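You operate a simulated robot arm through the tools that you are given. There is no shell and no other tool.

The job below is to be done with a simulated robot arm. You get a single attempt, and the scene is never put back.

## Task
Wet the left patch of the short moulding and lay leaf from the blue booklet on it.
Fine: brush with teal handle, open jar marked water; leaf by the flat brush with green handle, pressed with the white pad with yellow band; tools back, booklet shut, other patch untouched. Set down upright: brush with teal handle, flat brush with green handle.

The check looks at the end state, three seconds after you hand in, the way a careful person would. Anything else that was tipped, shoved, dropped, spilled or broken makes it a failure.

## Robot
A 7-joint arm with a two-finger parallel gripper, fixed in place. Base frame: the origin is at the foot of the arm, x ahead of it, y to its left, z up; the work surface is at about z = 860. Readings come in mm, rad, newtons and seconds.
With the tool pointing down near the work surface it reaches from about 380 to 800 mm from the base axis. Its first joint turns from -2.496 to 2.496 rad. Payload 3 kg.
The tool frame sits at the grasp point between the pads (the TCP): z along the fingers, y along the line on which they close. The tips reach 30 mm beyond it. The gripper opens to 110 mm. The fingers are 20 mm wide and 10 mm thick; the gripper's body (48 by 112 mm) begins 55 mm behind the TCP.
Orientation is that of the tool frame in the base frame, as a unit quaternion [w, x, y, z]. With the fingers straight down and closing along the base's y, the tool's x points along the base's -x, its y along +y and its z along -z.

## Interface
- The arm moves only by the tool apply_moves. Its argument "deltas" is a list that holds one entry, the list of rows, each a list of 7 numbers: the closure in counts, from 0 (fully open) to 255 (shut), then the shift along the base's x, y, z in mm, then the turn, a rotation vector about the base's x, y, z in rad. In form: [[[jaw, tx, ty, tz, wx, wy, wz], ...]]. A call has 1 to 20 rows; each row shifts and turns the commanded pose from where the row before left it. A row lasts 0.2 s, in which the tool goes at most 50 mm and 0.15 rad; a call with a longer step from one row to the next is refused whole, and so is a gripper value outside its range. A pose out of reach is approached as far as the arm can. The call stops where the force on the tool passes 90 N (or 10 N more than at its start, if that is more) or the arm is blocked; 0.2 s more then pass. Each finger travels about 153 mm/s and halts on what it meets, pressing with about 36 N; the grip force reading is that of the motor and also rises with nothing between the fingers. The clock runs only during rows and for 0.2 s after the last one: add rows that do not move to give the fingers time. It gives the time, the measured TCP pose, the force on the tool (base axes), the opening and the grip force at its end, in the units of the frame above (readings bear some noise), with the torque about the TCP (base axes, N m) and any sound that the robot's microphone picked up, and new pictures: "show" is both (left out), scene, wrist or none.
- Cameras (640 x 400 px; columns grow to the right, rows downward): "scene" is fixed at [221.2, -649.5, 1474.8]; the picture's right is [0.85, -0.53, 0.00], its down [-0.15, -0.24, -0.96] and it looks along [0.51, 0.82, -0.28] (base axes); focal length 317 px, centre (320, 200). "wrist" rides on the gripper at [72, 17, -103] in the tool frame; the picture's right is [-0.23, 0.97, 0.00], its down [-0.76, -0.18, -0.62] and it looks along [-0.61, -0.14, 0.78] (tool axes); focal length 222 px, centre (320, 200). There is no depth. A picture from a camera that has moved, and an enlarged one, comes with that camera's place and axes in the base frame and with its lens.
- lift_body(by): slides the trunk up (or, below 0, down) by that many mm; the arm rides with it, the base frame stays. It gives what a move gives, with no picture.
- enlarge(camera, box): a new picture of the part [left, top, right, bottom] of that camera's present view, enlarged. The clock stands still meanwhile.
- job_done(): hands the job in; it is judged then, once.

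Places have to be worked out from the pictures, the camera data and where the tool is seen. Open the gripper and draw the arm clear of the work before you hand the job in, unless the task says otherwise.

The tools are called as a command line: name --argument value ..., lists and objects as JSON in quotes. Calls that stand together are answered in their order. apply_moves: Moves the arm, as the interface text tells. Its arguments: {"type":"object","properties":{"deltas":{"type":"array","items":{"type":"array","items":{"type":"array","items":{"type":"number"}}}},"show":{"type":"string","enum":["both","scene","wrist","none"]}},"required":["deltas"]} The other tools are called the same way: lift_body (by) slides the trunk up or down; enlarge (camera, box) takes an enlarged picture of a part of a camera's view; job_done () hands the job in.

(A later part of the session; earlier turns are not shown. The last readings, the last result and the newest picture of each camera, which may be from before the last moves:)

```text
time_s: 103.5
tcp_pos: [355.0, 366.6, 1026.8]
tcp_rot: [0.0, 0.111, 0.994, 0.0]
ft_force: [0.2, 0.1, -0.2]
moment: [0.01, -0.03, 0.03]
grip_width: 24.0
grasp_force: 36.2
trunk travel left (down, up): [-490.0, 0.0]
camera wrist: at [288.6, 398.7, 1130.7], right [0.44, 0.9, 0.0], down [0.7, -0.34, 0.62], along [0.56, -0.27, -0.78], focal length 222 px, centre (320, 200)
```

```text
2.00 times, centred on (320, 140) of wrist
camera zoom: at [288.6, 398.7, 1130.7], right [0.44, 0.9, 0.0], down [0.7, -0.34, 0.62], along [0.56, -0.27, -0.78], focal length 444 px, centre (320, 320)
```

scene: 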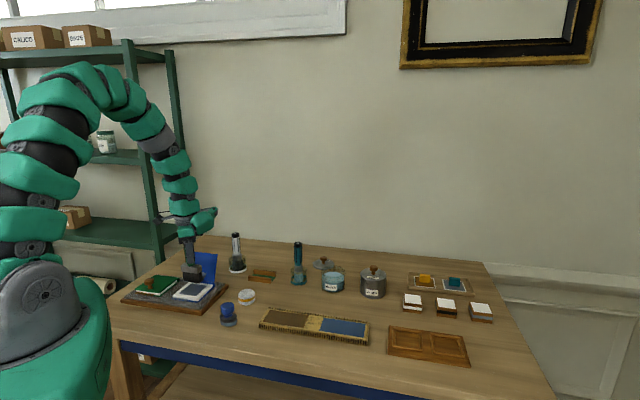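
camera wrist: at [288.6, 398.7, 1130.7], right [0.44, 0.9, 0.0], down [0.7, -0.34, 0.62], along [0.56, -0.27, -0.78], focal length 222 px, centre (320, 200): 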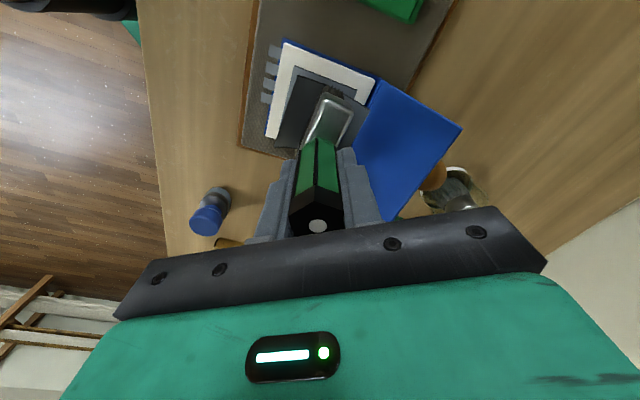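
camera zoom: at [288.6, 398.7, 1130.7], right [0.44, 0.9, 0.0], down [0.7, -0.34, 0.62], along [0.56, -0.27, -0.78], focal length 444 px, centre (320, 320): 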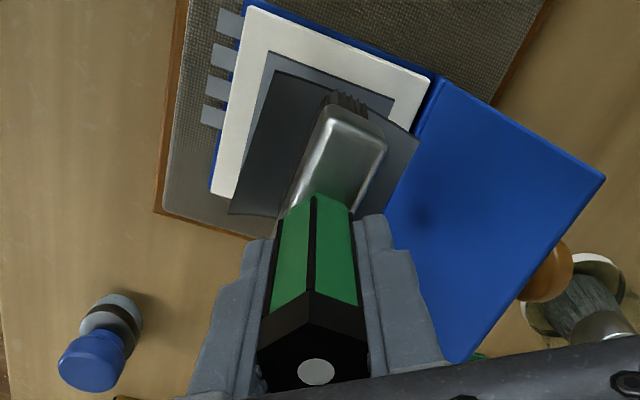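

The leaf came off with the brush (another leaf remains below in the booklet). I raise and carry it gently to the wet patch.

apply_moves --deltas '[[[220, 0, 0, 20, 0, 0, 0], [220, 5, -7, 20, 0, 0, 0], [220, 15, -22, 0, 0, 0, 0], [220, 18, -25.5, 0, 0, 0, 0], [220, 18, -25.5, 0, 0, 0, 0], [220, 18, -25.5, 0, 0, 0, 0], [220, 18, -25.5, 0, 0, 0, 0], [220, 18, -25.5, 0, 0, 0, 0], [220, 18, -25.5, 0, 0, 0, 0], [220, 18, -25.5, 0, 0, 0, 0], [220, 18, -25.5, 0, 0, 0, 0], [220, 18, -25.5, 0, 0, 0, 0], [220, 15, -22, 0, 0, 0, 0], [220, 5, -7.1, 0, 0, 0, 0], [220, 0, 0, 0, 0, 0, 0]]]' --show "both"

enlarge --camera "scene" --box '[240, 240, 380, 350]'

enlarge --camera "wrist" --box '[200, 40, 440, 240]'

```text
time_s: 106.7
tcp_pos: [560.0, 78.2, 1067.2]
tcp_rot: [-0.001, 0.11, 0.994, 0.001]
ft_force: [-0.3, -0.4, 0.1]
moment: [0.05, -0.05, -0.04]
grip_width: 23.7
grasp_force: 36.0
trunk travel left (down, up): [-490.0, 0.0]
camera wrist: at [492.7, 109.9, 1170.6], right [0.44, 0.9, 0.0], down [0.7, -0.34, 0.62], along [0.56, -0.27, -0.78], focal length 222 px, centre (320, 200)
```

scene: 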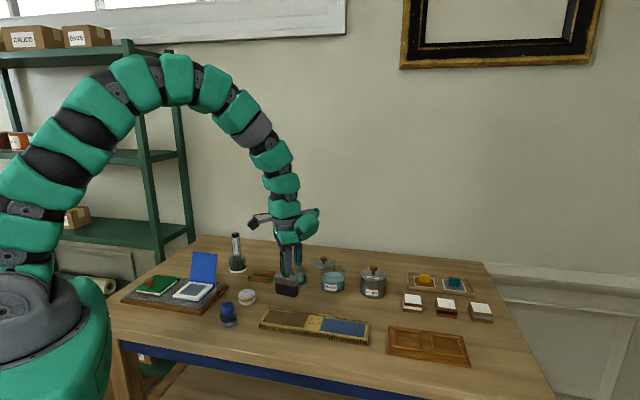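
wrist: 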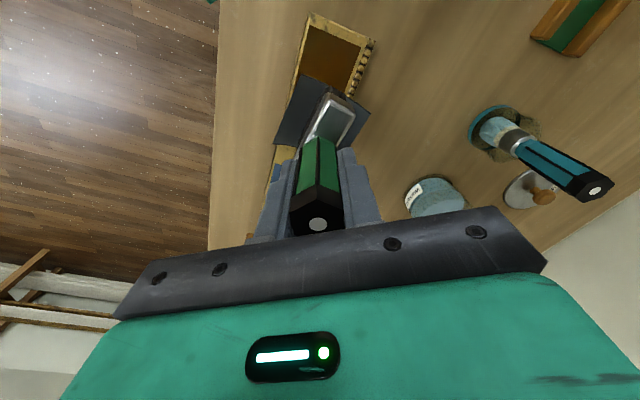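

```text
3.64 times, centred on (310, 295) of scene
camera zoom: at [221.2, -649.5, 1474.8], right [0.85, -0.53, 0.0], down [-0.15, -0.24, -0.96], along [0.51, 0.82, -0.28], focal length 1151 px, centre (356, -146)
```

zoom: 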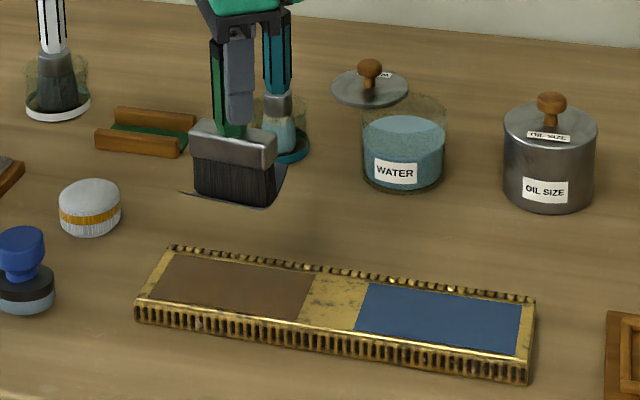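

```text
2.00 times, centred on (320, 140) of wrist
camera zoom: at [492.7, 109.9, 1170.6], right [0.44, 0.9, 0.0], down [0.7, -0.34, 0.62], along [0.56, -0.27, -0.78], focal length 444 px, centre (320, 320)
```

zoom: 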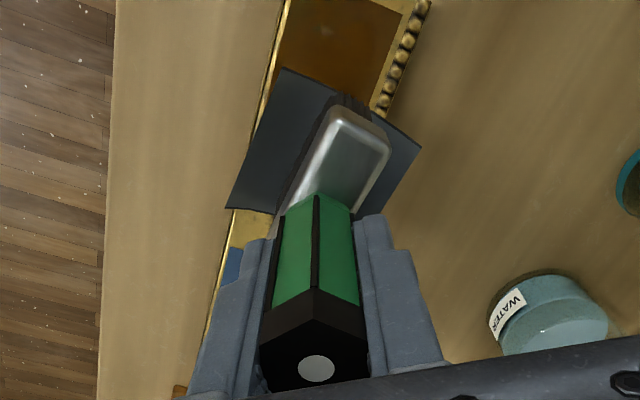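

The leaf still hangs on the brush and the patch looks wet. I shift slightly to the patch centre and lower to just above the surface.

apply_moves --deltas '[[[220, -3, -1, -25, 0, 0, 0], [220, 0, 0, -25, 0, 0, 0], [220, 0, 0, -15, 0, 0, 0], [220, 0, 0, -6, 0, 0, 0]]]' --show "both"

enlarge --camera "scene" --box '[240, 240, 380, 350]'

enlarge --camera "wrist" --box '[200, 40, 440, 240]'

```text
time_s: 107.7
tcp_pos: [553.0, 77.6, 996.7]
tcp_rot: [0.0, 0.11, 0.994, 0.0]
ft_force: [-0.4, -0.1, -1.4]
moment: [-0.02, 0.03, 0.0]
grip_width: 23.8
grasp_force: 35.8
trunk travel left (down, up): [-490.0, 0.0]
camera wrist: at [486.4, 110.4, 1100.2], right [0.44, 0.9, 0.0], down [0.7, -0.34, 0.62], along [0.56, -0.27, -0.78], focal length 222 px, centre (320, 200)
```

scene: 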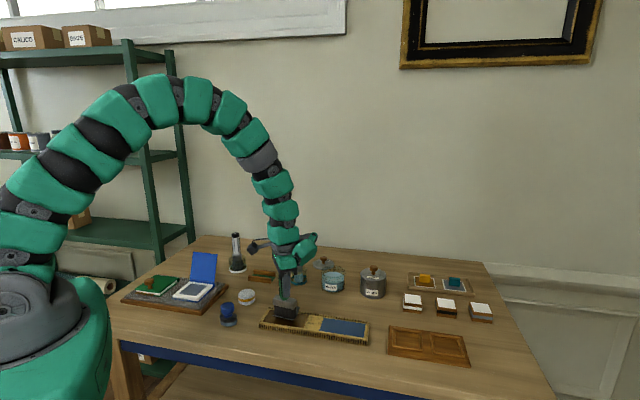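
wrist: 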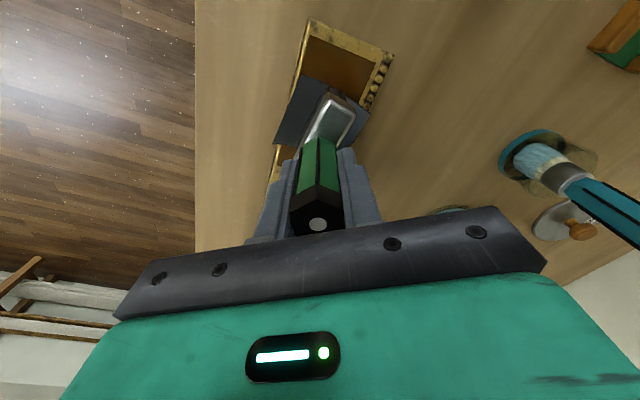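

```text
3.64 times, centred on (310, 295) of scene
camera zoom: at [221.2, -649.5, 1474.8], right [0.85, -0.53, 0.0], down [-0.15, -0.24, -0.96], along [0.51, 0.82, -0.28], focal length 1151 px, centre (356, -146)
```

zoom: 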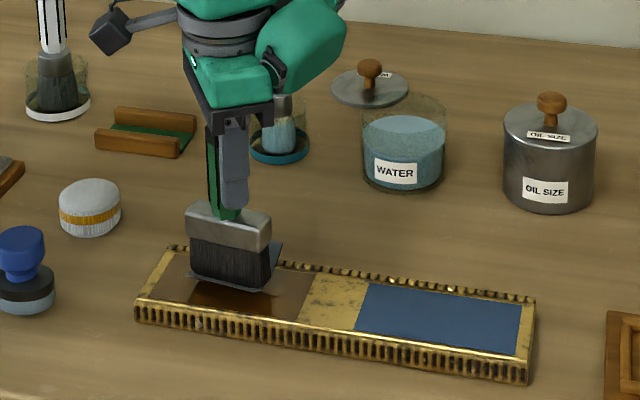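

```text
2.00 times, centred on (320, 140) of wrist
camera zoom: at [486.4, 110.4, 1100.2], right [0.44, 0.9, 0.0], down [0.7, -0.34, 0.62], along [0.56, -0.27, -0.78], focal length 444 px, centre (320, 320)
```

zoom: 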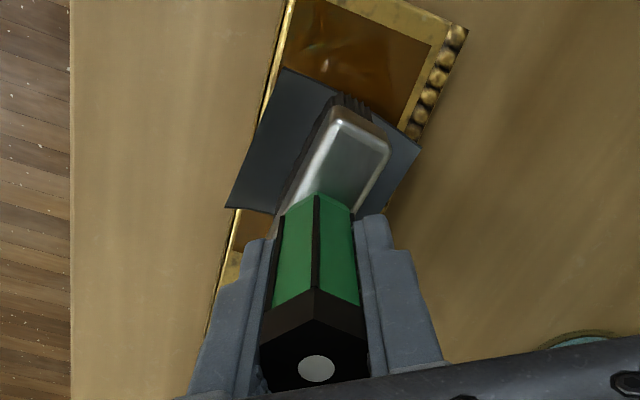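

Leaf and brush are centred over the patch, a few mm above. I lower gently to contact.

apply_moves --deltas '[[[220, 0, 0, -3, 0, 0, 0], [220, 0, 0, -2, 0, 0, 0], [220, 0, 0, -1, 0, 0, 0]]]' --show "none"

```text
time_s: 108.5
tcp_pos: [554.3, 77.5, 991.9]
tcp_rot: [0.0, 0.111, 0.994, 0.001]
ft_force: [-0.1, 0.3, -0.7]
moment: [0.01, 0.04, -0.03]
grip_width: 23.5
grasp_force: 36.3
trunk travel left (down, up): [-490.0, 0.0]
```

apply_moves --deltas '[[[220, 0, 0, -1.5, 0, 0, 0], [220, 0, 0, -1, 0, 0, 0]]]' --show "scene"

enlarge --camera "scene" --box '[240, 260, 340, 340]'

```text
time_s: 109.0
tcp_pos: [555.7, 77.2, 989.4]
tcp_rot: [-0.001, 0.111, 0.994, -0.001]
ft_force: [0.3, -0.1, 0.0]
moment: [-0.01, 0.02, 0.0]
grip_width: 23.6
grasp_force: 35.6
trunk travel left (down, up): [-490.0, 0.0]
```

scene: 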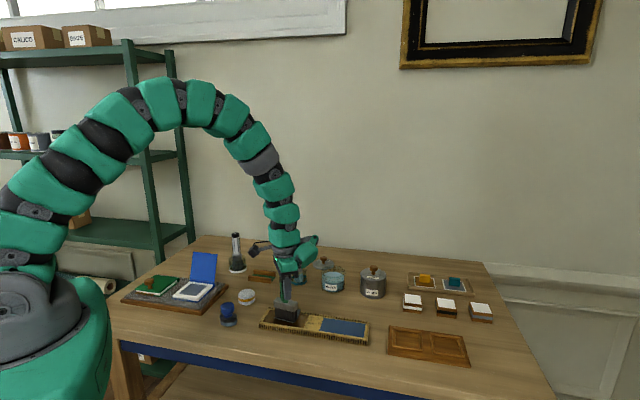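

```text
5.00 times, centred on (290, 300) of scene
camera zoom: at [221.2, -649.5, 1474.8], right [0.85, -0.53, 0.0], down [-0.15, -0.24, -0.96], along [0.51, 0.82, -0.28], focal length 1583 px, centre (470, -300)
```

zoom: 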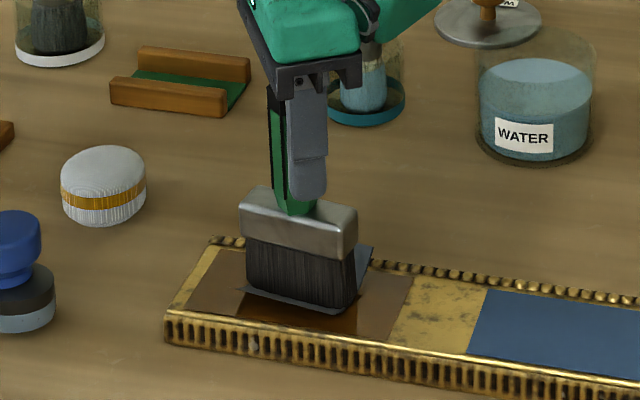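

apply_moves --deltas '[[[220, 0, 0, -1.5, 0, 0, 0]]]' --show "none"

```text
time_s: 109.5
tcp_pos: [554.9, 77.0, 988.1]
tcp_rot: [0.0, 0.11, 0.994, 0.0]
ft_force: [0.2, -0.4, -0.8]
moment: [0.03, 0.01, 0.01]
grip_width: 23.8
grasp_force: 36.1
trunk travel left (down, up): [-490.0, 0.0]
```

apply_moves --deltas '[[[220, 0, 0, -1.5, 0, 0, 0], [220, 0, 0, -0.5, 0, 0, 0]]]' --show "none"

```text
time_s: 110.0
tcp_pos: [553.8, 74.0, 985.6]
tcp_rot: [0.001, 0.111, 0.994, 0.001]
ft_force: [4.0, -5.7, 24.6]
moment: [0.12, 0.21, 0.07]
grip_width: 23.7
grasp_force: 36.0
trunk travel left (down, up): [-490.0, 0.0]
```

Contact (25 N). I lift off slowly and look whether the leaf stays on the patch.

apply_moves --deltas '[[[220, 0, 0, 0.7, 0, 0, 0], [220, 0, 0, 3, 0, 0, 0], [220, 0, 0, 10, 0, 0, 0], [220, 0, 0, 25, 0, 0, 0], [220, 0, 0, 35, 0, 0, 0]]]' --show "both"

enlarge --camera "scene" --box '[240, 240, 380, 350]'

enlarge --camera "wrist" --box '[200, 40, 440, 240]'

```text
time_s: 111.2
tcp_pos: [555.6, 75.3, 1056.1]
tcp_rot: [0.0, 0.112, 0.994, 0.0]
ft_force: [0.6, 0.4, -0.7]
moment: [0.01, 0.02, -0.03]
grip_width: 23.8
grasp_force: 36.1
trunk travel left (down, up): [-490.0, 0.0]
camera wrist: at [488.7, 107.5, 1160.3], right [0.44, 0.9, 0.0], down [0.71, -0.34, 0.62], along [0.56, -0.27, -0.78], focal length 222 px, centre (320, 200)
```

scene: 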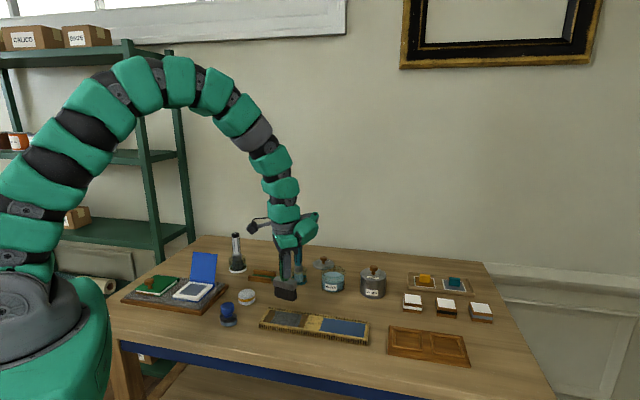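
wrist: 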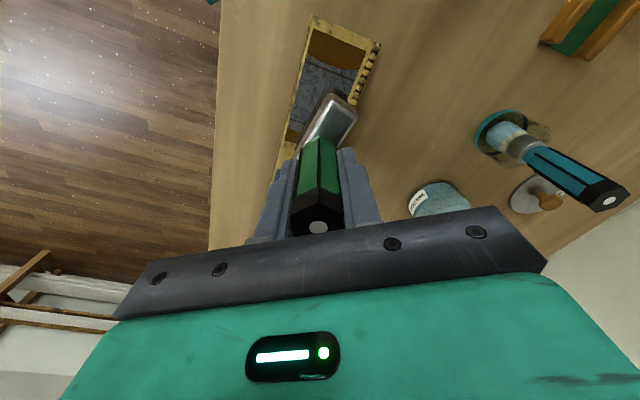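

```text
3.64 times, centred on (310, 295) of scene
camera zoom: at [221.2, -649.5, 1474.8], right [0.85, -0.53, 0.0], down [-0.15, -0.24, -0.96], along [0.51, 0.82, -0.28], focal length 1151 px, centre (356, -146)
```

zoom: 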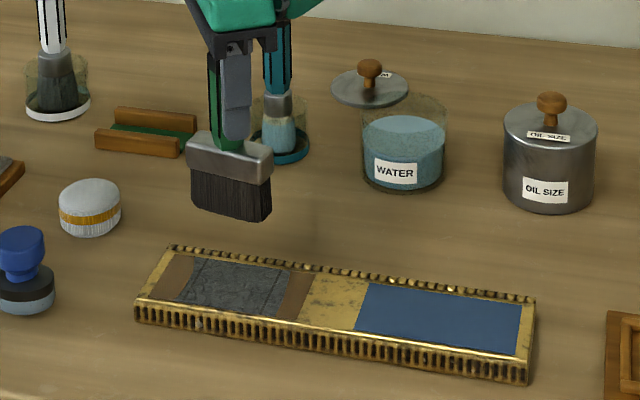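

```text
2.00 times, centred on (320, 140) of wrist
camera zoom: at [488.7, 107.5, 1160.3], right [0.44, 0.9, 0.0], down [0.71, -0.34, 0.62], along [0.56, -0.27, -0.78], focal length 444 px, centre (320, 320)
```

zoom: 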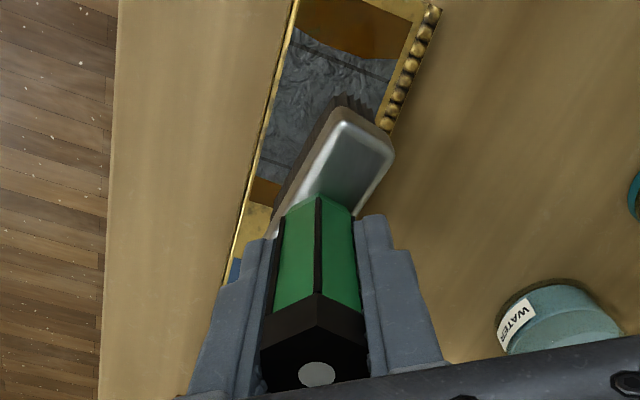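

The leaf has transferred to the patch (wrinkled, to be pressed). I look closely at how it lies before going on.

enlarge --camera "scene" --box '[255, 290, 335, 345]'

enlarge --camera "wrist" --box '[260, 0, 400, 120]'

enlarge --camera "scene" --box '[150, 245, 240, 315]'

```text
7.27 times, centred on (295, 318) of scene
camera zoom: at [221.2, -649.5, 1474.8], right [0.85, -0.53, 0.0], down [-0.15, -0.24, -0.96], along [0.51, 0.82, -0.28], focal length 2303 px, centre (502, -654)
```

zoom: 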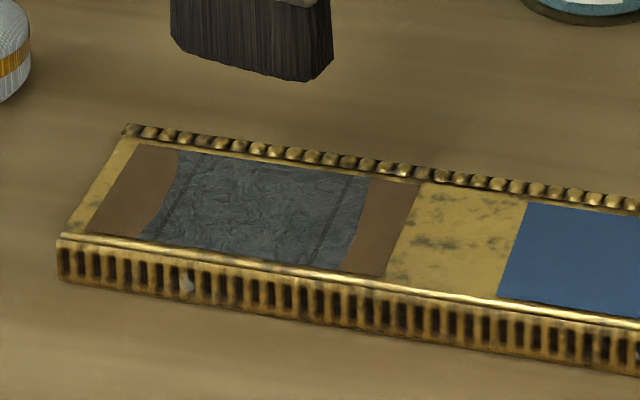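

```text
3.33 times, centred on (330, 60) of wrist
camera zoom: at [488.7, 107.5, 1160.3], right [0.44, 0.9, 0.0], down [0.71, -0.34, 0.62], along [0.56, -0.27, -0.78], focal length 740 px, centre (287, 667)
```

zoom: 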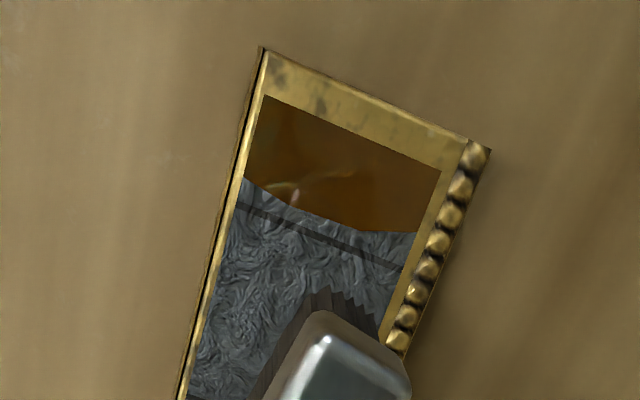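

```text
5.71 times, centred on (195, 280) of scene
camera zoom: at [221.2, -649.5, 1474.8], right [0.85, -0.53, 0.0], down [-0.15, -0.24, -0.96], along [0.51, 0.82, -0.28], focal length 1809 px, centre (1034, -257)
```

zoom: 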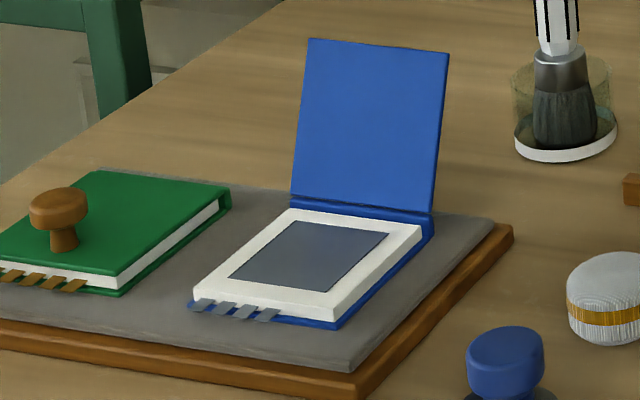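

The leaf covers about two thirds of the patch's length; narrow wet strips remain at both ends (the blue booklet's tab count went from 5 to 4). A careful gilder would cover the whole patch, so while it is still wet I fetch a second leaf for the left end.

apply_moves --deltas '[[[220, -15, 21.6, 0, 0, 0, 0], [220, -26, 37.7, 0, 0, 0, 0], [220, -26, 37.7, 0, 0, 0, 0], [220, -26, 37.7, 0, 0, 0, 0], [220, -26, 37.7, 0, 0, 0, 0], [220, -26, 37.7, 0, 0, 0, 0], [220, -26, 37.7, 0, 0, 0, 0], [220, -18, 26.4, 0, 0, 0, 0], [220, -10, 14.4, 0, 0, 0, 0], [220, 0, 0, -25, 0, 0, 0], [220, 0, 0, -22, 0, 0, 0], [220, 0, 0, -8, 0, 0, 0]]]' --show "both"

enlarge --camera "wrist" --box '[200, 40, 440, 240]'

enlarge --camera "scene" --box '[130, 230, 250, 320]'

enlarge --camera "scene" --box '[255, 290, 335, 345]'

```text
time_s: 113.8
tcp_pos: [355.8, 365.4, 1003.4]
tcp_rot: [-0.001, 0.111, 0.994, -0.001]
ft_force: [-0.1, 0.7, -1.1]
moment: [-0.03, -0.02, 0.01]
grip_width: 23.7
grasp_force: 36.2
trunk travel left (down, up): [-490.0, 0.0]
camera wrist: at [289.0, 397.4, 1106.7], right [0.44, 0.9, 0.0], down [0.71, -0.34, 0.62], along [0.56, -0.27, -0.78], focal length 222 px, centre (320, 200)
```

scene: 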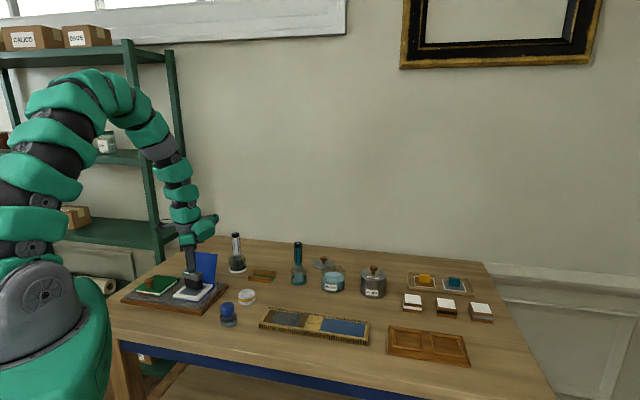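
wrist: 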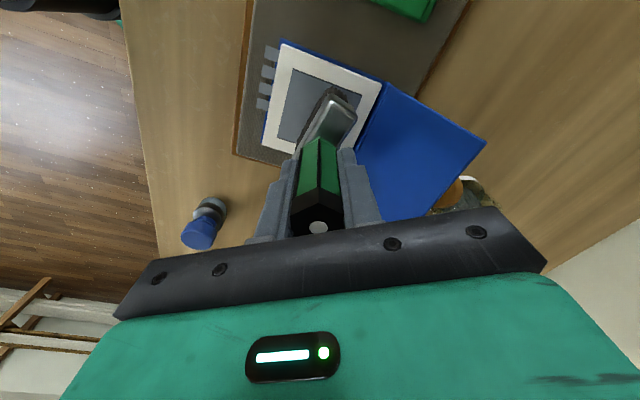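

```text
2.00 times, centred on (320, 140) of wrist
camera zoom: at [289.0, 397.4, 1106.7], right [0.44, 0.9, 0.0], down [0.71, -0.34, 0.62], along [0.56, -0.27, -0.78], focal length 444 px, centre (320, 320)
```

zoom: 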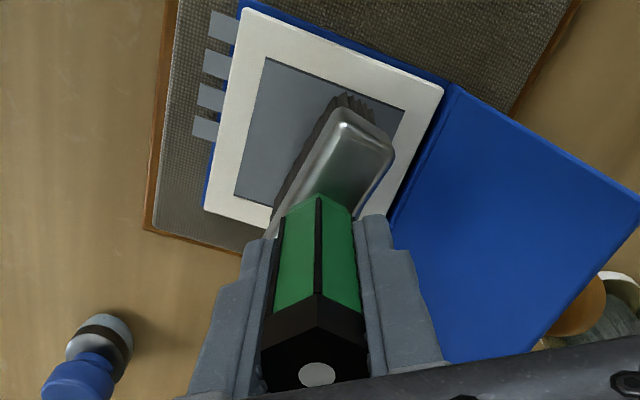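

```text
4.44 times, centred on (190, 275) of scene
camera zoom: at [221.2, -649.5, 1474.8], right [0.85, -0.53, 0.0], down [-0.15, -0.24, -0.96], along [0.51, 0.82, -0.28], focal length 1407 px, centre (898, -133)
```

zoom: 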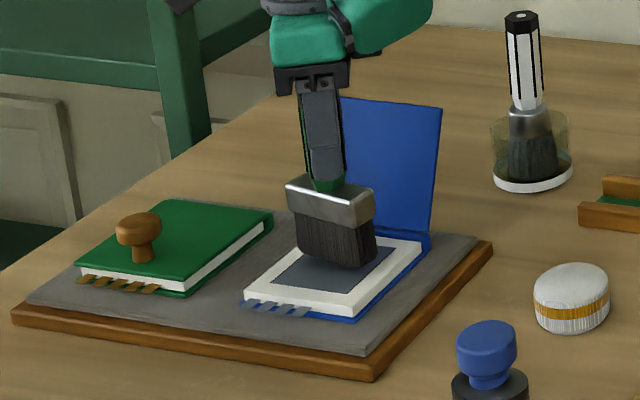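

```text
7.27 times, centred on (295, 318) of scene
camera zoom: at [221.2, -649.5, 1474.8], right [0.85, -0.53, 0.0], down [-0.15, -0.24, -0.96], along [0.51, 0.82, -0.28], focal length 2303 px, centre (502, -654)
```

zoom: 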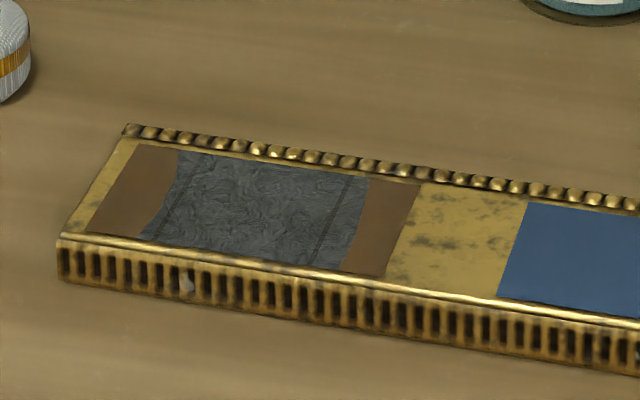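

The second leaf is centred under the brush. I lower to contact and lift it.

apply_moves --deltas '[[[220, -1, 0, -5, 0, 0, 0], [220, 0, 0, -2.9, 0, 0, 0], [220, 0, 0, 0, 0, 0, 0]]]' --show "none"

```text
time_s: 114.7
tcp_pos: [354.6, 365.3, 995.6]
tcp_rot: [-0.001, 0.11, 0.994, 0.0]
ft_force: [-0.7, -1.4, 3.0]
moment: [-0.02, 0.14, 0.06]
grip_width: 23.6
grasp_force: 36.3
trunk travel left (down, up): [-490.0, 0.0]
```

Light contact. I lift the second leaf and carry it to the left end of the patch.

apply_moves --deltas '[[[220, 0, 0, 5, 0, 0, 0], [220, 0, 0, 12, 0, 0, 0], [220, 0, 0, 25, 0, 0, 0], [220, 0, 0, 30, 0, 0, 0], [220, 8, -12, 0, 0, 0, 0], [220, 16, -24, 0, 0, 0, 0], [220, 18, -27, 0, 0, 0, 0], [220, 18, -27, 0, 0, 0, 0], [220, 18, -27, 0, 0, 0, 0], [220, 18, -27, 0, 0, 0, 0], [220, 18, -27, 0, 0, 0, 0], [220, 18, -27, 0, 0, 0, 0], [220, 18, -27, 0, 0, 0, 0], [220, 18, -27, 0, 0, 0, 0], [220, 7, -10.1, 0, 0, 0, 0], [220, 3.3, -4.8, 0, 0, 0, 0], [220, 0, 0, -25, 0, 0, 0], [220, 0, 0, -25, 0, 0, 0], [220, 0, 0, -20, 0, 0, 0]]]' --show "both"

enlarge --camera "scene" --box '[240, 250, 340, 340]'

enlarge --camera "wrist" --box '[200, 0, 440, 200]'

```text
time_s: 118.7
tcp_pos: [534.4, 95.2, 998.5]
tcp_rot: [-0.001, 0.11, 0.994, 0.0]
ft_force: [0.5, -0.2, -0.9]
moment: [-0.03, -0.03, 0.01]
grip_width: 23.8
grasp_force: 36.1
trunk travel left (down, up): [-490.0, 0.0]
camera wrist: at [467.5, 128.7, 1101.6], right [0.44, 0.9, 0.0], down [0.7, -0.34, 0.62], along [0.56, -0.27, -0.78], focal length 222 px, centre (320, 200)
```

scene: 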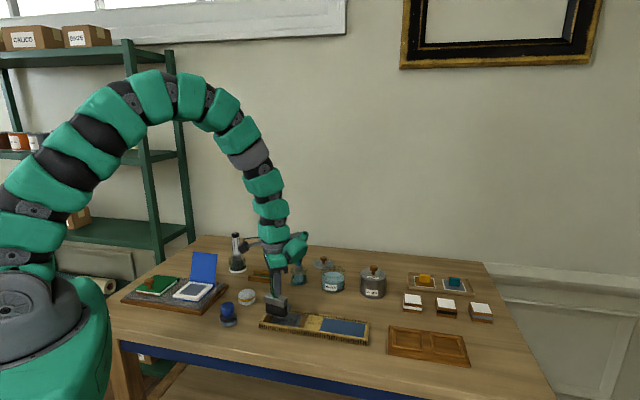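
wrist: 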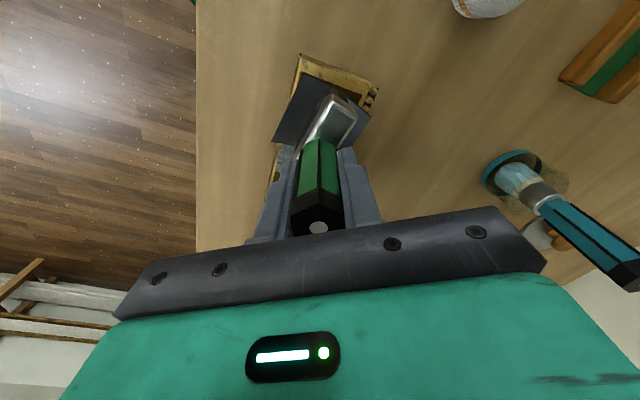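

```text
4.44 times, centred on (290, 295) of scene
camera zoom: at [221.2, -649.5, 1474.8], right [0.85, -0.53, 0.0], down [-0.15, -0.24, -0.96], along [0.51, 0.82, -0.28], focal length 1407 px, centre (453, -222)
```

zoom: 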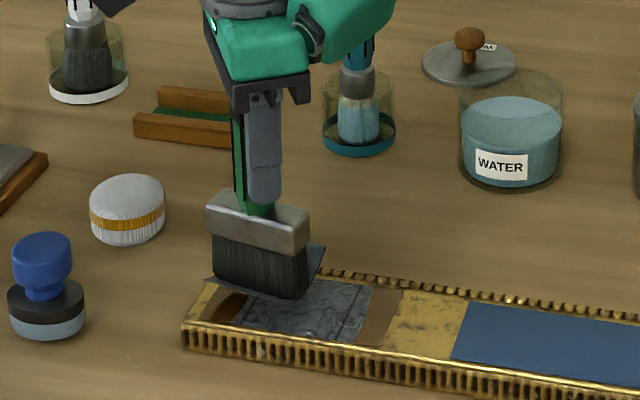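

```text
2.00 times, centred on (320, 100) of wrist
camera zoom: at [467.5, 128.7, 1101.6], right [0.44, 0.9, 0.0], down [0.7, -0.34, 0.62], along [0.56, -0.27, -0.78], focal length 444 px, centre (320, 400)
```

zoom: 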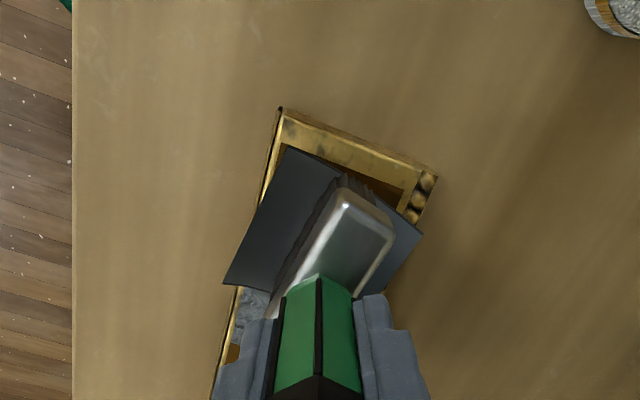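

The leaf is above the left end of the patch, which still looks glossy. I lower the last millimetres.

apply_moves --deltas '[[[220, 0, 0, -6, 0, 0, 0], [220, 0, 0, -3, 0, 0, 0], [220, 0, 0, -2.2, 0, 0, 0]]]' --show "none"

```text
time_s: 119.5
tcp_pos: [533.3, 97.2, 985.6]
tcp_rot: [-0.002, 0.111, 0.994, 0.0]
ft_force: [-0.1, 0.1, -0.8]
moment: [-0.03, -0.02, 0.01]
grip_width: 23.6
grasp_force: 35.8
trunk travel left (down, up): [-490.0, 0.0]
```

apply_moves --deltas '[[[220, 0, 0, -1.5, 0, 0, 0]]]' --show "none"

```text
time_s: 119.8
tcp_pos: [532.6, 97.0, 985.9]
tcp_rot: [0.0, 0.111, 0.994, 0.0]
ft_force: [-2.1, 0.6, 15.2]
moment: [0.5, 0.55, 0.02]
grip_width: 23.6
grasp_force: 35.9
trunk travel left (down, up): [-490.0, 0.0]
```

Contact at 15 N. I lift off and check the result.

apply_moves --deltas '[[[220, 0, 0, 0, 0, 0, 0], [220, 0, 0, 3, 0, 0, 0], [220, 0, 0, 12, 0, 0, 0], [220, 0, 0, 25, 0, 0, 0], [220, 0, 0, 33, 0, 0, 0]]]' --show "both"

enlarge --camera "scene" --box '[255, 290, 335, 345]'

enlarge --camera "wrist" --box '[200, 0, 440, 200]'

```text
time_s: 121.0
tcp_pos: [534.0, 98.4, 1058.7]
tcp_rot: [-0.001, 0.111, 0.994, 0.0]
ft_force: [0.2, -0.5, -1.6]
moment: [-0.01, 0.02, 0.01]
grip_width: 23.8
grasp_force: 36.0
trunk travel left (down, up): [-490.0, 0.0]
camera wrist: at [467.5, 131.0, 1162.3], right [0.44, 0.9, 0.0], down [0.71, -0.34, 0.62], along [0.56, -0.27, -0.78], focal length 222 px, centre (320, 200)
```

scene: 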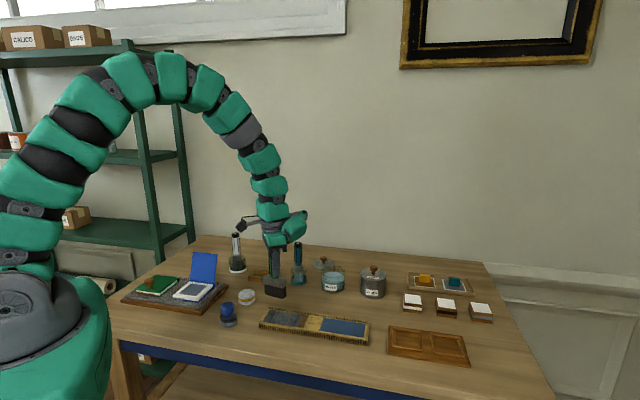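
wrist: 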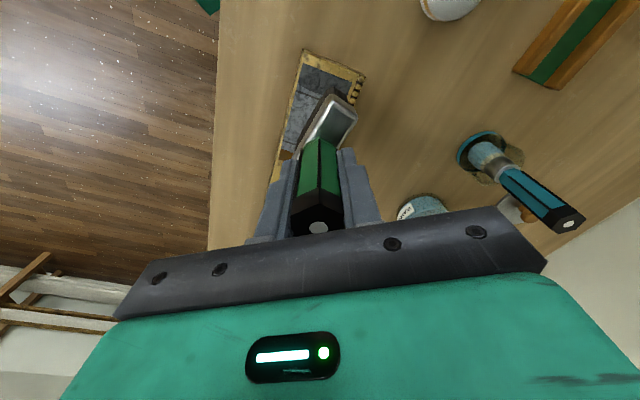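

```text
7.27 times, centred on (295, 318) of scene
camera zoom: at [221.2, -649.5, 1474.8], right [0.85, -0.53, 0.0], down [-0.15, -0.24, -0.96], along [0.51, 0.82, -0.28], focal length 2303 px, centre (502, -654)
```

zoom: 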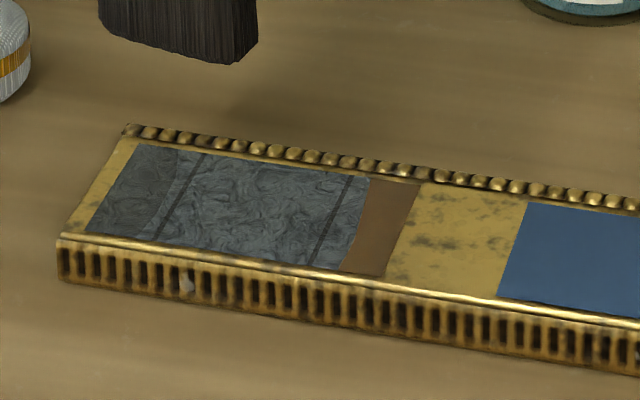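

```text
2.00 times, centred on (320, 100) of wrist
camera zoom: at [467.5, 131.0, 1162.3], right [0.44, 0.9, 0.0], down [0.71, -0.34, 0.62], along [0.56, -0.27, -0.78], focal length 444 px, centre (320, 400)
```

zoom: 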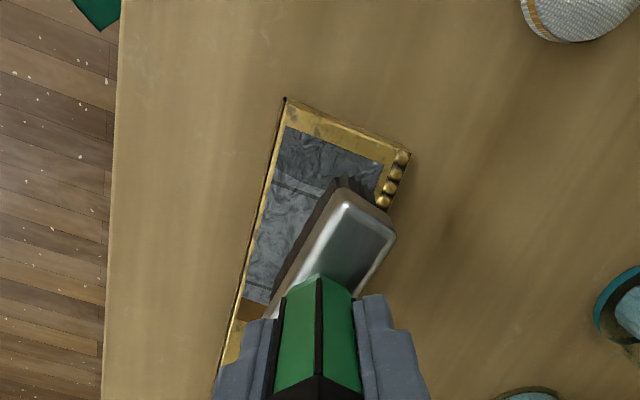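

The left end is now covered. I fetch a third leaf for the remaining strip at the right end.

apply_moves --deltas '[[[220, -14, 21, 0, 0, 0, 0], [220, -24, 36, 0, 0, 0, 0], [220, -26, 39, 0, 0, 0, 0], [220, -26, 39, 0, 0, 0, 0], [220, -26, 39, 0, 0, 0, 0], [220, -26, 39, 0, 0, 0, 0], [220, -20, 30, 0, 0, 0, 0], [220, -12, 17.5, 0, 0, 0, 0], [220, -4.3, 6.4, 0, 0, 0, 0], [220, 0, 0, -25, 0, 0, 0], [220, 0, 0, -22, 0, 0, 0], [220, 0, 0, -8, 0, 0, 0]]]' --show "both"

enlarge --camera "wrist" --box '[200, 40, 440, 240]'

enlarge --camera "scene" --box '[255, 290, 335, 345]'

```text
time_s: 123.7
tcp_pos: [353.2, 366.8, 1001.2]
tcp_rot: [-0.001, 0.111, 0.994, 0.0]
ft_force: [0.3, 0.1, 0.2]
moment: [0.0, -0.01, -0.01]
grip_width: 23.5
grasp_force: 36.5
trunk travel left (down, up): [-490.0, 0.0]
camera wrist: at [287.9, 397.6, 1105.0], right [0.44, 0.9, 0.0], down [0.71, -0.34, 0.62], along [0.56, -0.27, -0.78], focal length 222 px, centre (320, 200)
```

scene: 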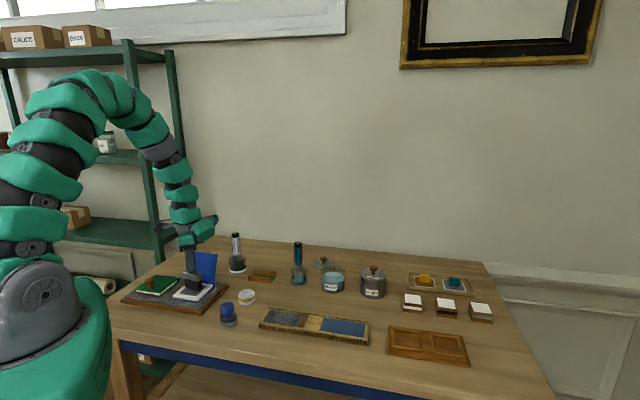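
wrist: 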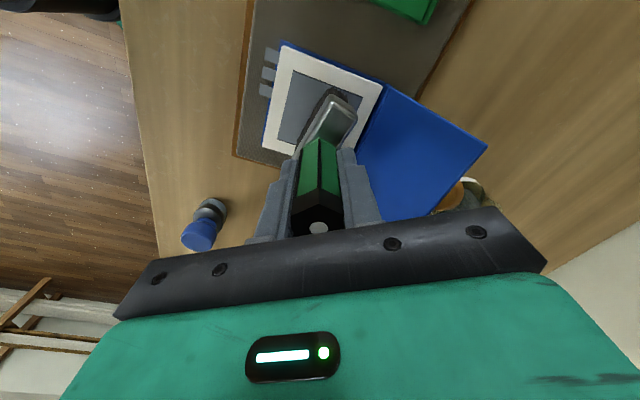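

```text
2.00 times, centred on (320, 140) of wrist
camera zoom: at [287.9, 397.6, 1105.0], right [0.44, 0.9, 0.0], down [0.71, -0.34, 0.62], along [0.56, -0.27, -0.78], focal length 444 px, centre (320, 320)
```

zoom: 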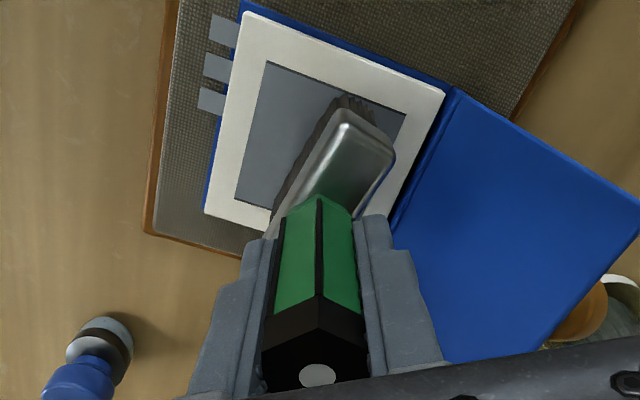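

```text
7.27 times, centred on (295, 318) of scene
camera zoom: at [221.2, -649.5, 1474.8], right [0.85, -0.53, 0.0], down [-0.15, -0.24, -0.96], along [0.51, 0.82, -0.28], focal length 2303 px, centre (502, -654)
```

zoom: 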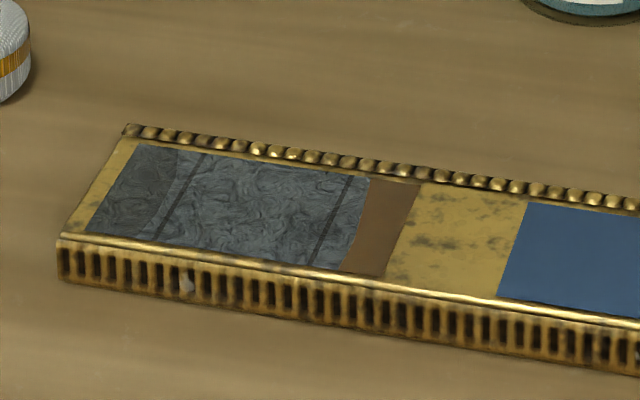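

Three tabs left; the strip at the right end still looks wet. I take the third leaf.

apply_moves --deltas '[[[220, 0, 0, -5, 0, 0, 0], [220, 0, 0, -2.5, 0, 0, 0], [220, 0, 0, 0, 0, 0, 0]]]' --show "none"

```text
time_s: 124.5
tcp_pos: [354.7, 364.8, 996.6]
tcp_rot: [-0.001, 0.11, 0.994, 0.0]
ft_force: [1.5, -1.5, 7.5]
moment: [0.02, 0.11, 0.02]
grip_width: 23.3
grasp_force: 36.0
trunk travel left (down, up): [-490.0, 0.0]
```

apply_moves --deltas '[[[220, 0, 0, 5, 0, 0, 0], [220, 0, 0, 12, 0, 0, 0], [220, 0, 0, 25, 0, 0, 0], [220, 0, 0, 30, 0, 0, 0], [220, 8, -11.2, 0, 0, 0, 0], [220, 16, -22.4, 0, 0, 0, 0], [220, 20, -28, 0, 0, 0, 0], [220, 20, -28, 0, 0, 0, 0], [220, 20, -28, 0, 0, 0, 0], [220, 20, -28, 0, 0, 0, 0], [220, 20, -28, 0, 0, 0, 0], [220, 20, -28, 0, 0, 0, 0], [220, 20, -28, 0, 0, 0, 0], [220, 20, -28, 0, 0, 0, 0], [220, 20, -28, 0, 0, 0, 0], [220, 12, -17, 0, 0, 0, 0], [220, 4.7, -6.7, 0, 0, 0, 0], [220, 0, 0, -25, 0, 0, 0], [220, 0, 0, -25, 0, 0, 0], [220, 0, 0, -20, 0, 0, 0]]]' --show "both"

enlarge --camera "scene" --box '[240, 250, 360, 345]'

enlarge --camera "wrist" --box '[200, 0, 440, 200]'

```text
time_s: 128.7
tcp_pos: [575.2, 56.0, 998.5]
tcp_rot: [-0.001, 0.111, 0.994, 0.0]
ft_force: [-0.2, -1.0, 0.1]
moment: [0.01, 0.0, -0.01]
grip_width: 23.3
grasp_force: 36.0
trunk travel left (down, up): [-490.0, 0.0]
camera wrist: at [510.0, 89.2, 1101.2], right [0.44, 0.9, 0.0], down [0.7, -0.34, 0.62], along [0.56, -0.27, -0.78], focal length 222 px, centre (320, 200)
```

scene: 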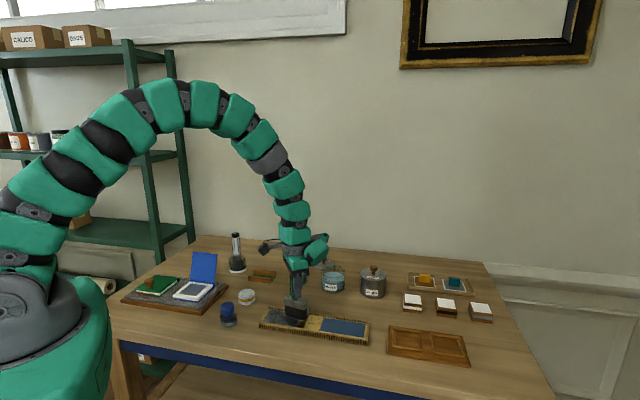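
wrist: 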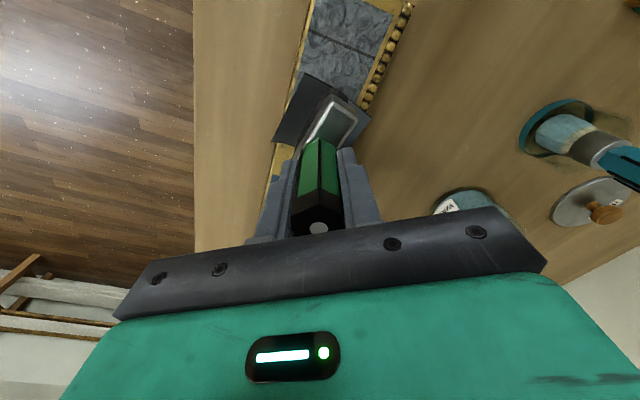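

```text
4.21 times, centred on (300, 298) of scene
camera zoom: at [221.2, -649.5, 1474.8], right [0.85, -0.53, 0.0], down [-0.15, -0.24, -0.96], along [0.51, 0.82, -0.28], focal length 1333 px, centre (404, -210)
```

zoom: 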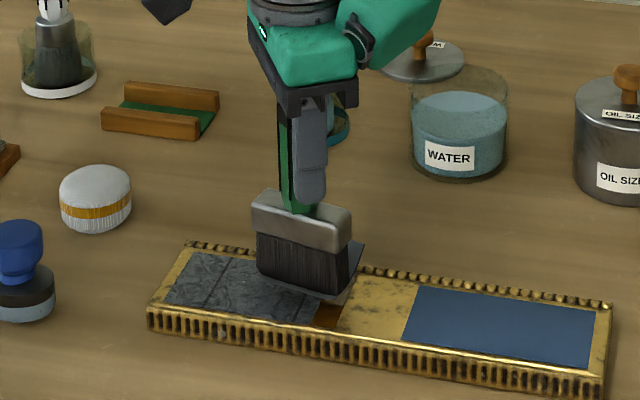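

```text
2.00 times, centred on (320, 100) of wrist
camera zoom: at [510.0, 89.2, 1101.2], right [0.44, 0.9, 0.0], down [0.7, -0.34, 0.62], along [0.56, -0.27, -0.78], focal length 444 px, centre (320, 400)
```

zoom: 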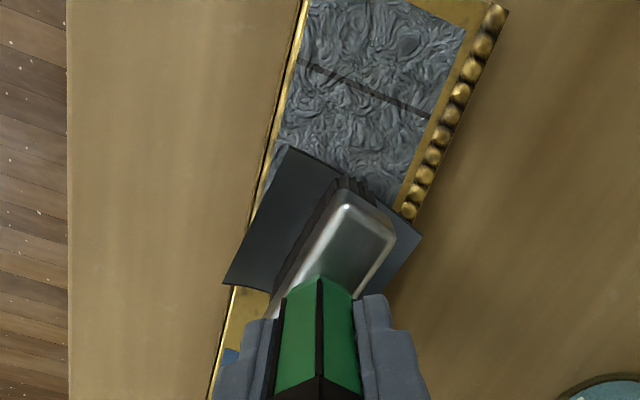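

The leaf is above the right end of the left patch, well short of the blue patch. I lower to contact.

apply_moves --deltas '[[[220, 0, 0, -6, 0, 0, 0], [220, 0, 0, -3.5, 0, 0, 0], [220, 0, 0, -2.2, 0, 0, 0]]]' --show "none"

```text
time_s: 129.4
tcp_pos: [575.2, 56.3, 986.4]
tcp_rot: [-0.001, 0.11, 0.994, -0.001]
ft_force: [0.2, -0.6, 2.9]
moment: [0.08, 0.08, 0.02]
grip_width: 23.6
grasp_force: 36.2
trunk travel left (down, up): [-490.0, 0.0]
```

apply_moves --deltas '[[[220, 0, 0, -0.5, 0, 0, 0], [220, 0, 0, 0, 0, 0, 0], [220, 0, 0, 3, 0, 0, 0], [220, 0, 0, 12, 0, 0, 0], [220, 0, 0, 25, 0, 0, 0], [220, 0, 0, 33, 0, 0, 0]]]' --show "both"

enlarge --camera "scene" --box '[255, 290, 335, 345]'

enlarge --camera "wrist" --box '[200, 0, 440, 200]'

```text
time_s: 130.8
tcp_pos: [575.3, 58.2, 1058.2]
tcp_rot: [-0.001, 0.111, 0.994, 0.0]
ft_force: [0.4, 0.8, -1.1]
moment: [-0.02, 0.0, 0.02]
grip_width: 23.5
grasp_force: 35.8
trunk travel left (down, up): [-490.0, 0.0]
camera wrist: at [508.5, 90.0, 1161.8], right [0.44, 0.9, 0.0], down [0.71, -0.34, 0.62], along [0.56, -0.27, -0.78], focal length 222 px, centre (320, 200)
```

scene: 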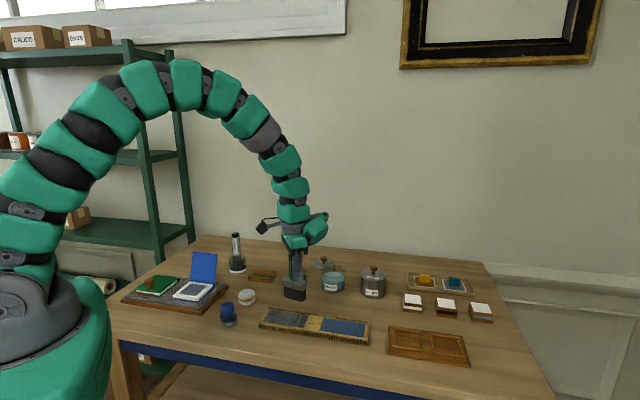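
wrist: 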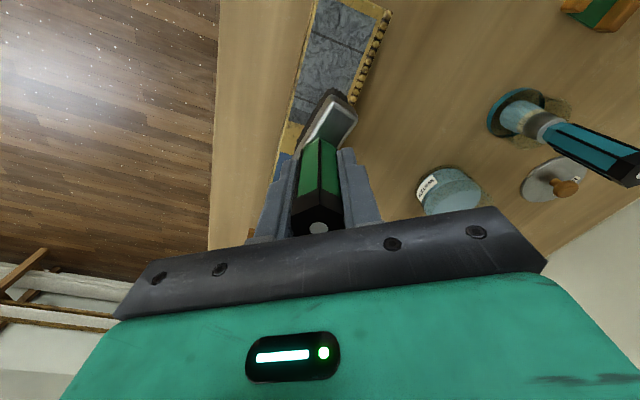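

```text
7.27 times, centred on (295, 318) of scene
camera zoom: at [221.2, -649.5, 1474.8], right [0.85, -0.53, 0.0], down [-0.15, -0.24, -0.96], along [0.51, 0.82, -0.28], focal length 2303 px, centre (502, -654)
```

zoom: 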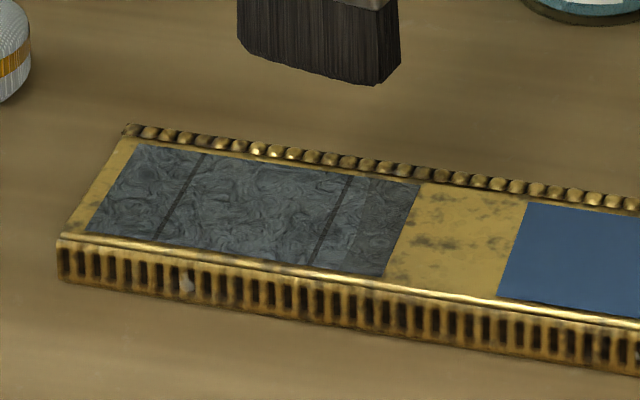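

```text
2.00 times, centred on (320, 100) of wrist
camera zoom: at [508.5, 90.0, 1161.8], right [0.44, 0.9, 0.0], down [0.71, -0.34, 0.62], along [0.56, -0.27, -0.78], focal length 444 px, centre (320, 400)
```

zoom: 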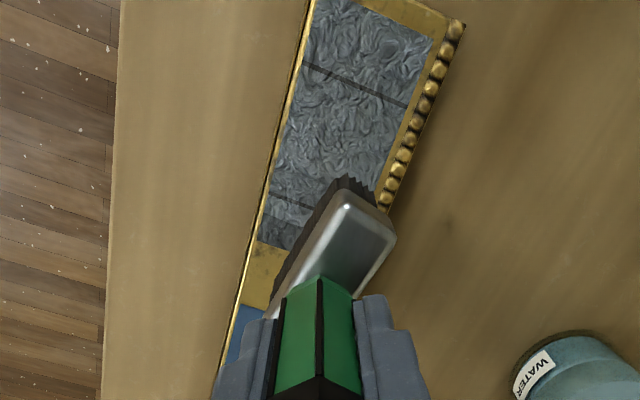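

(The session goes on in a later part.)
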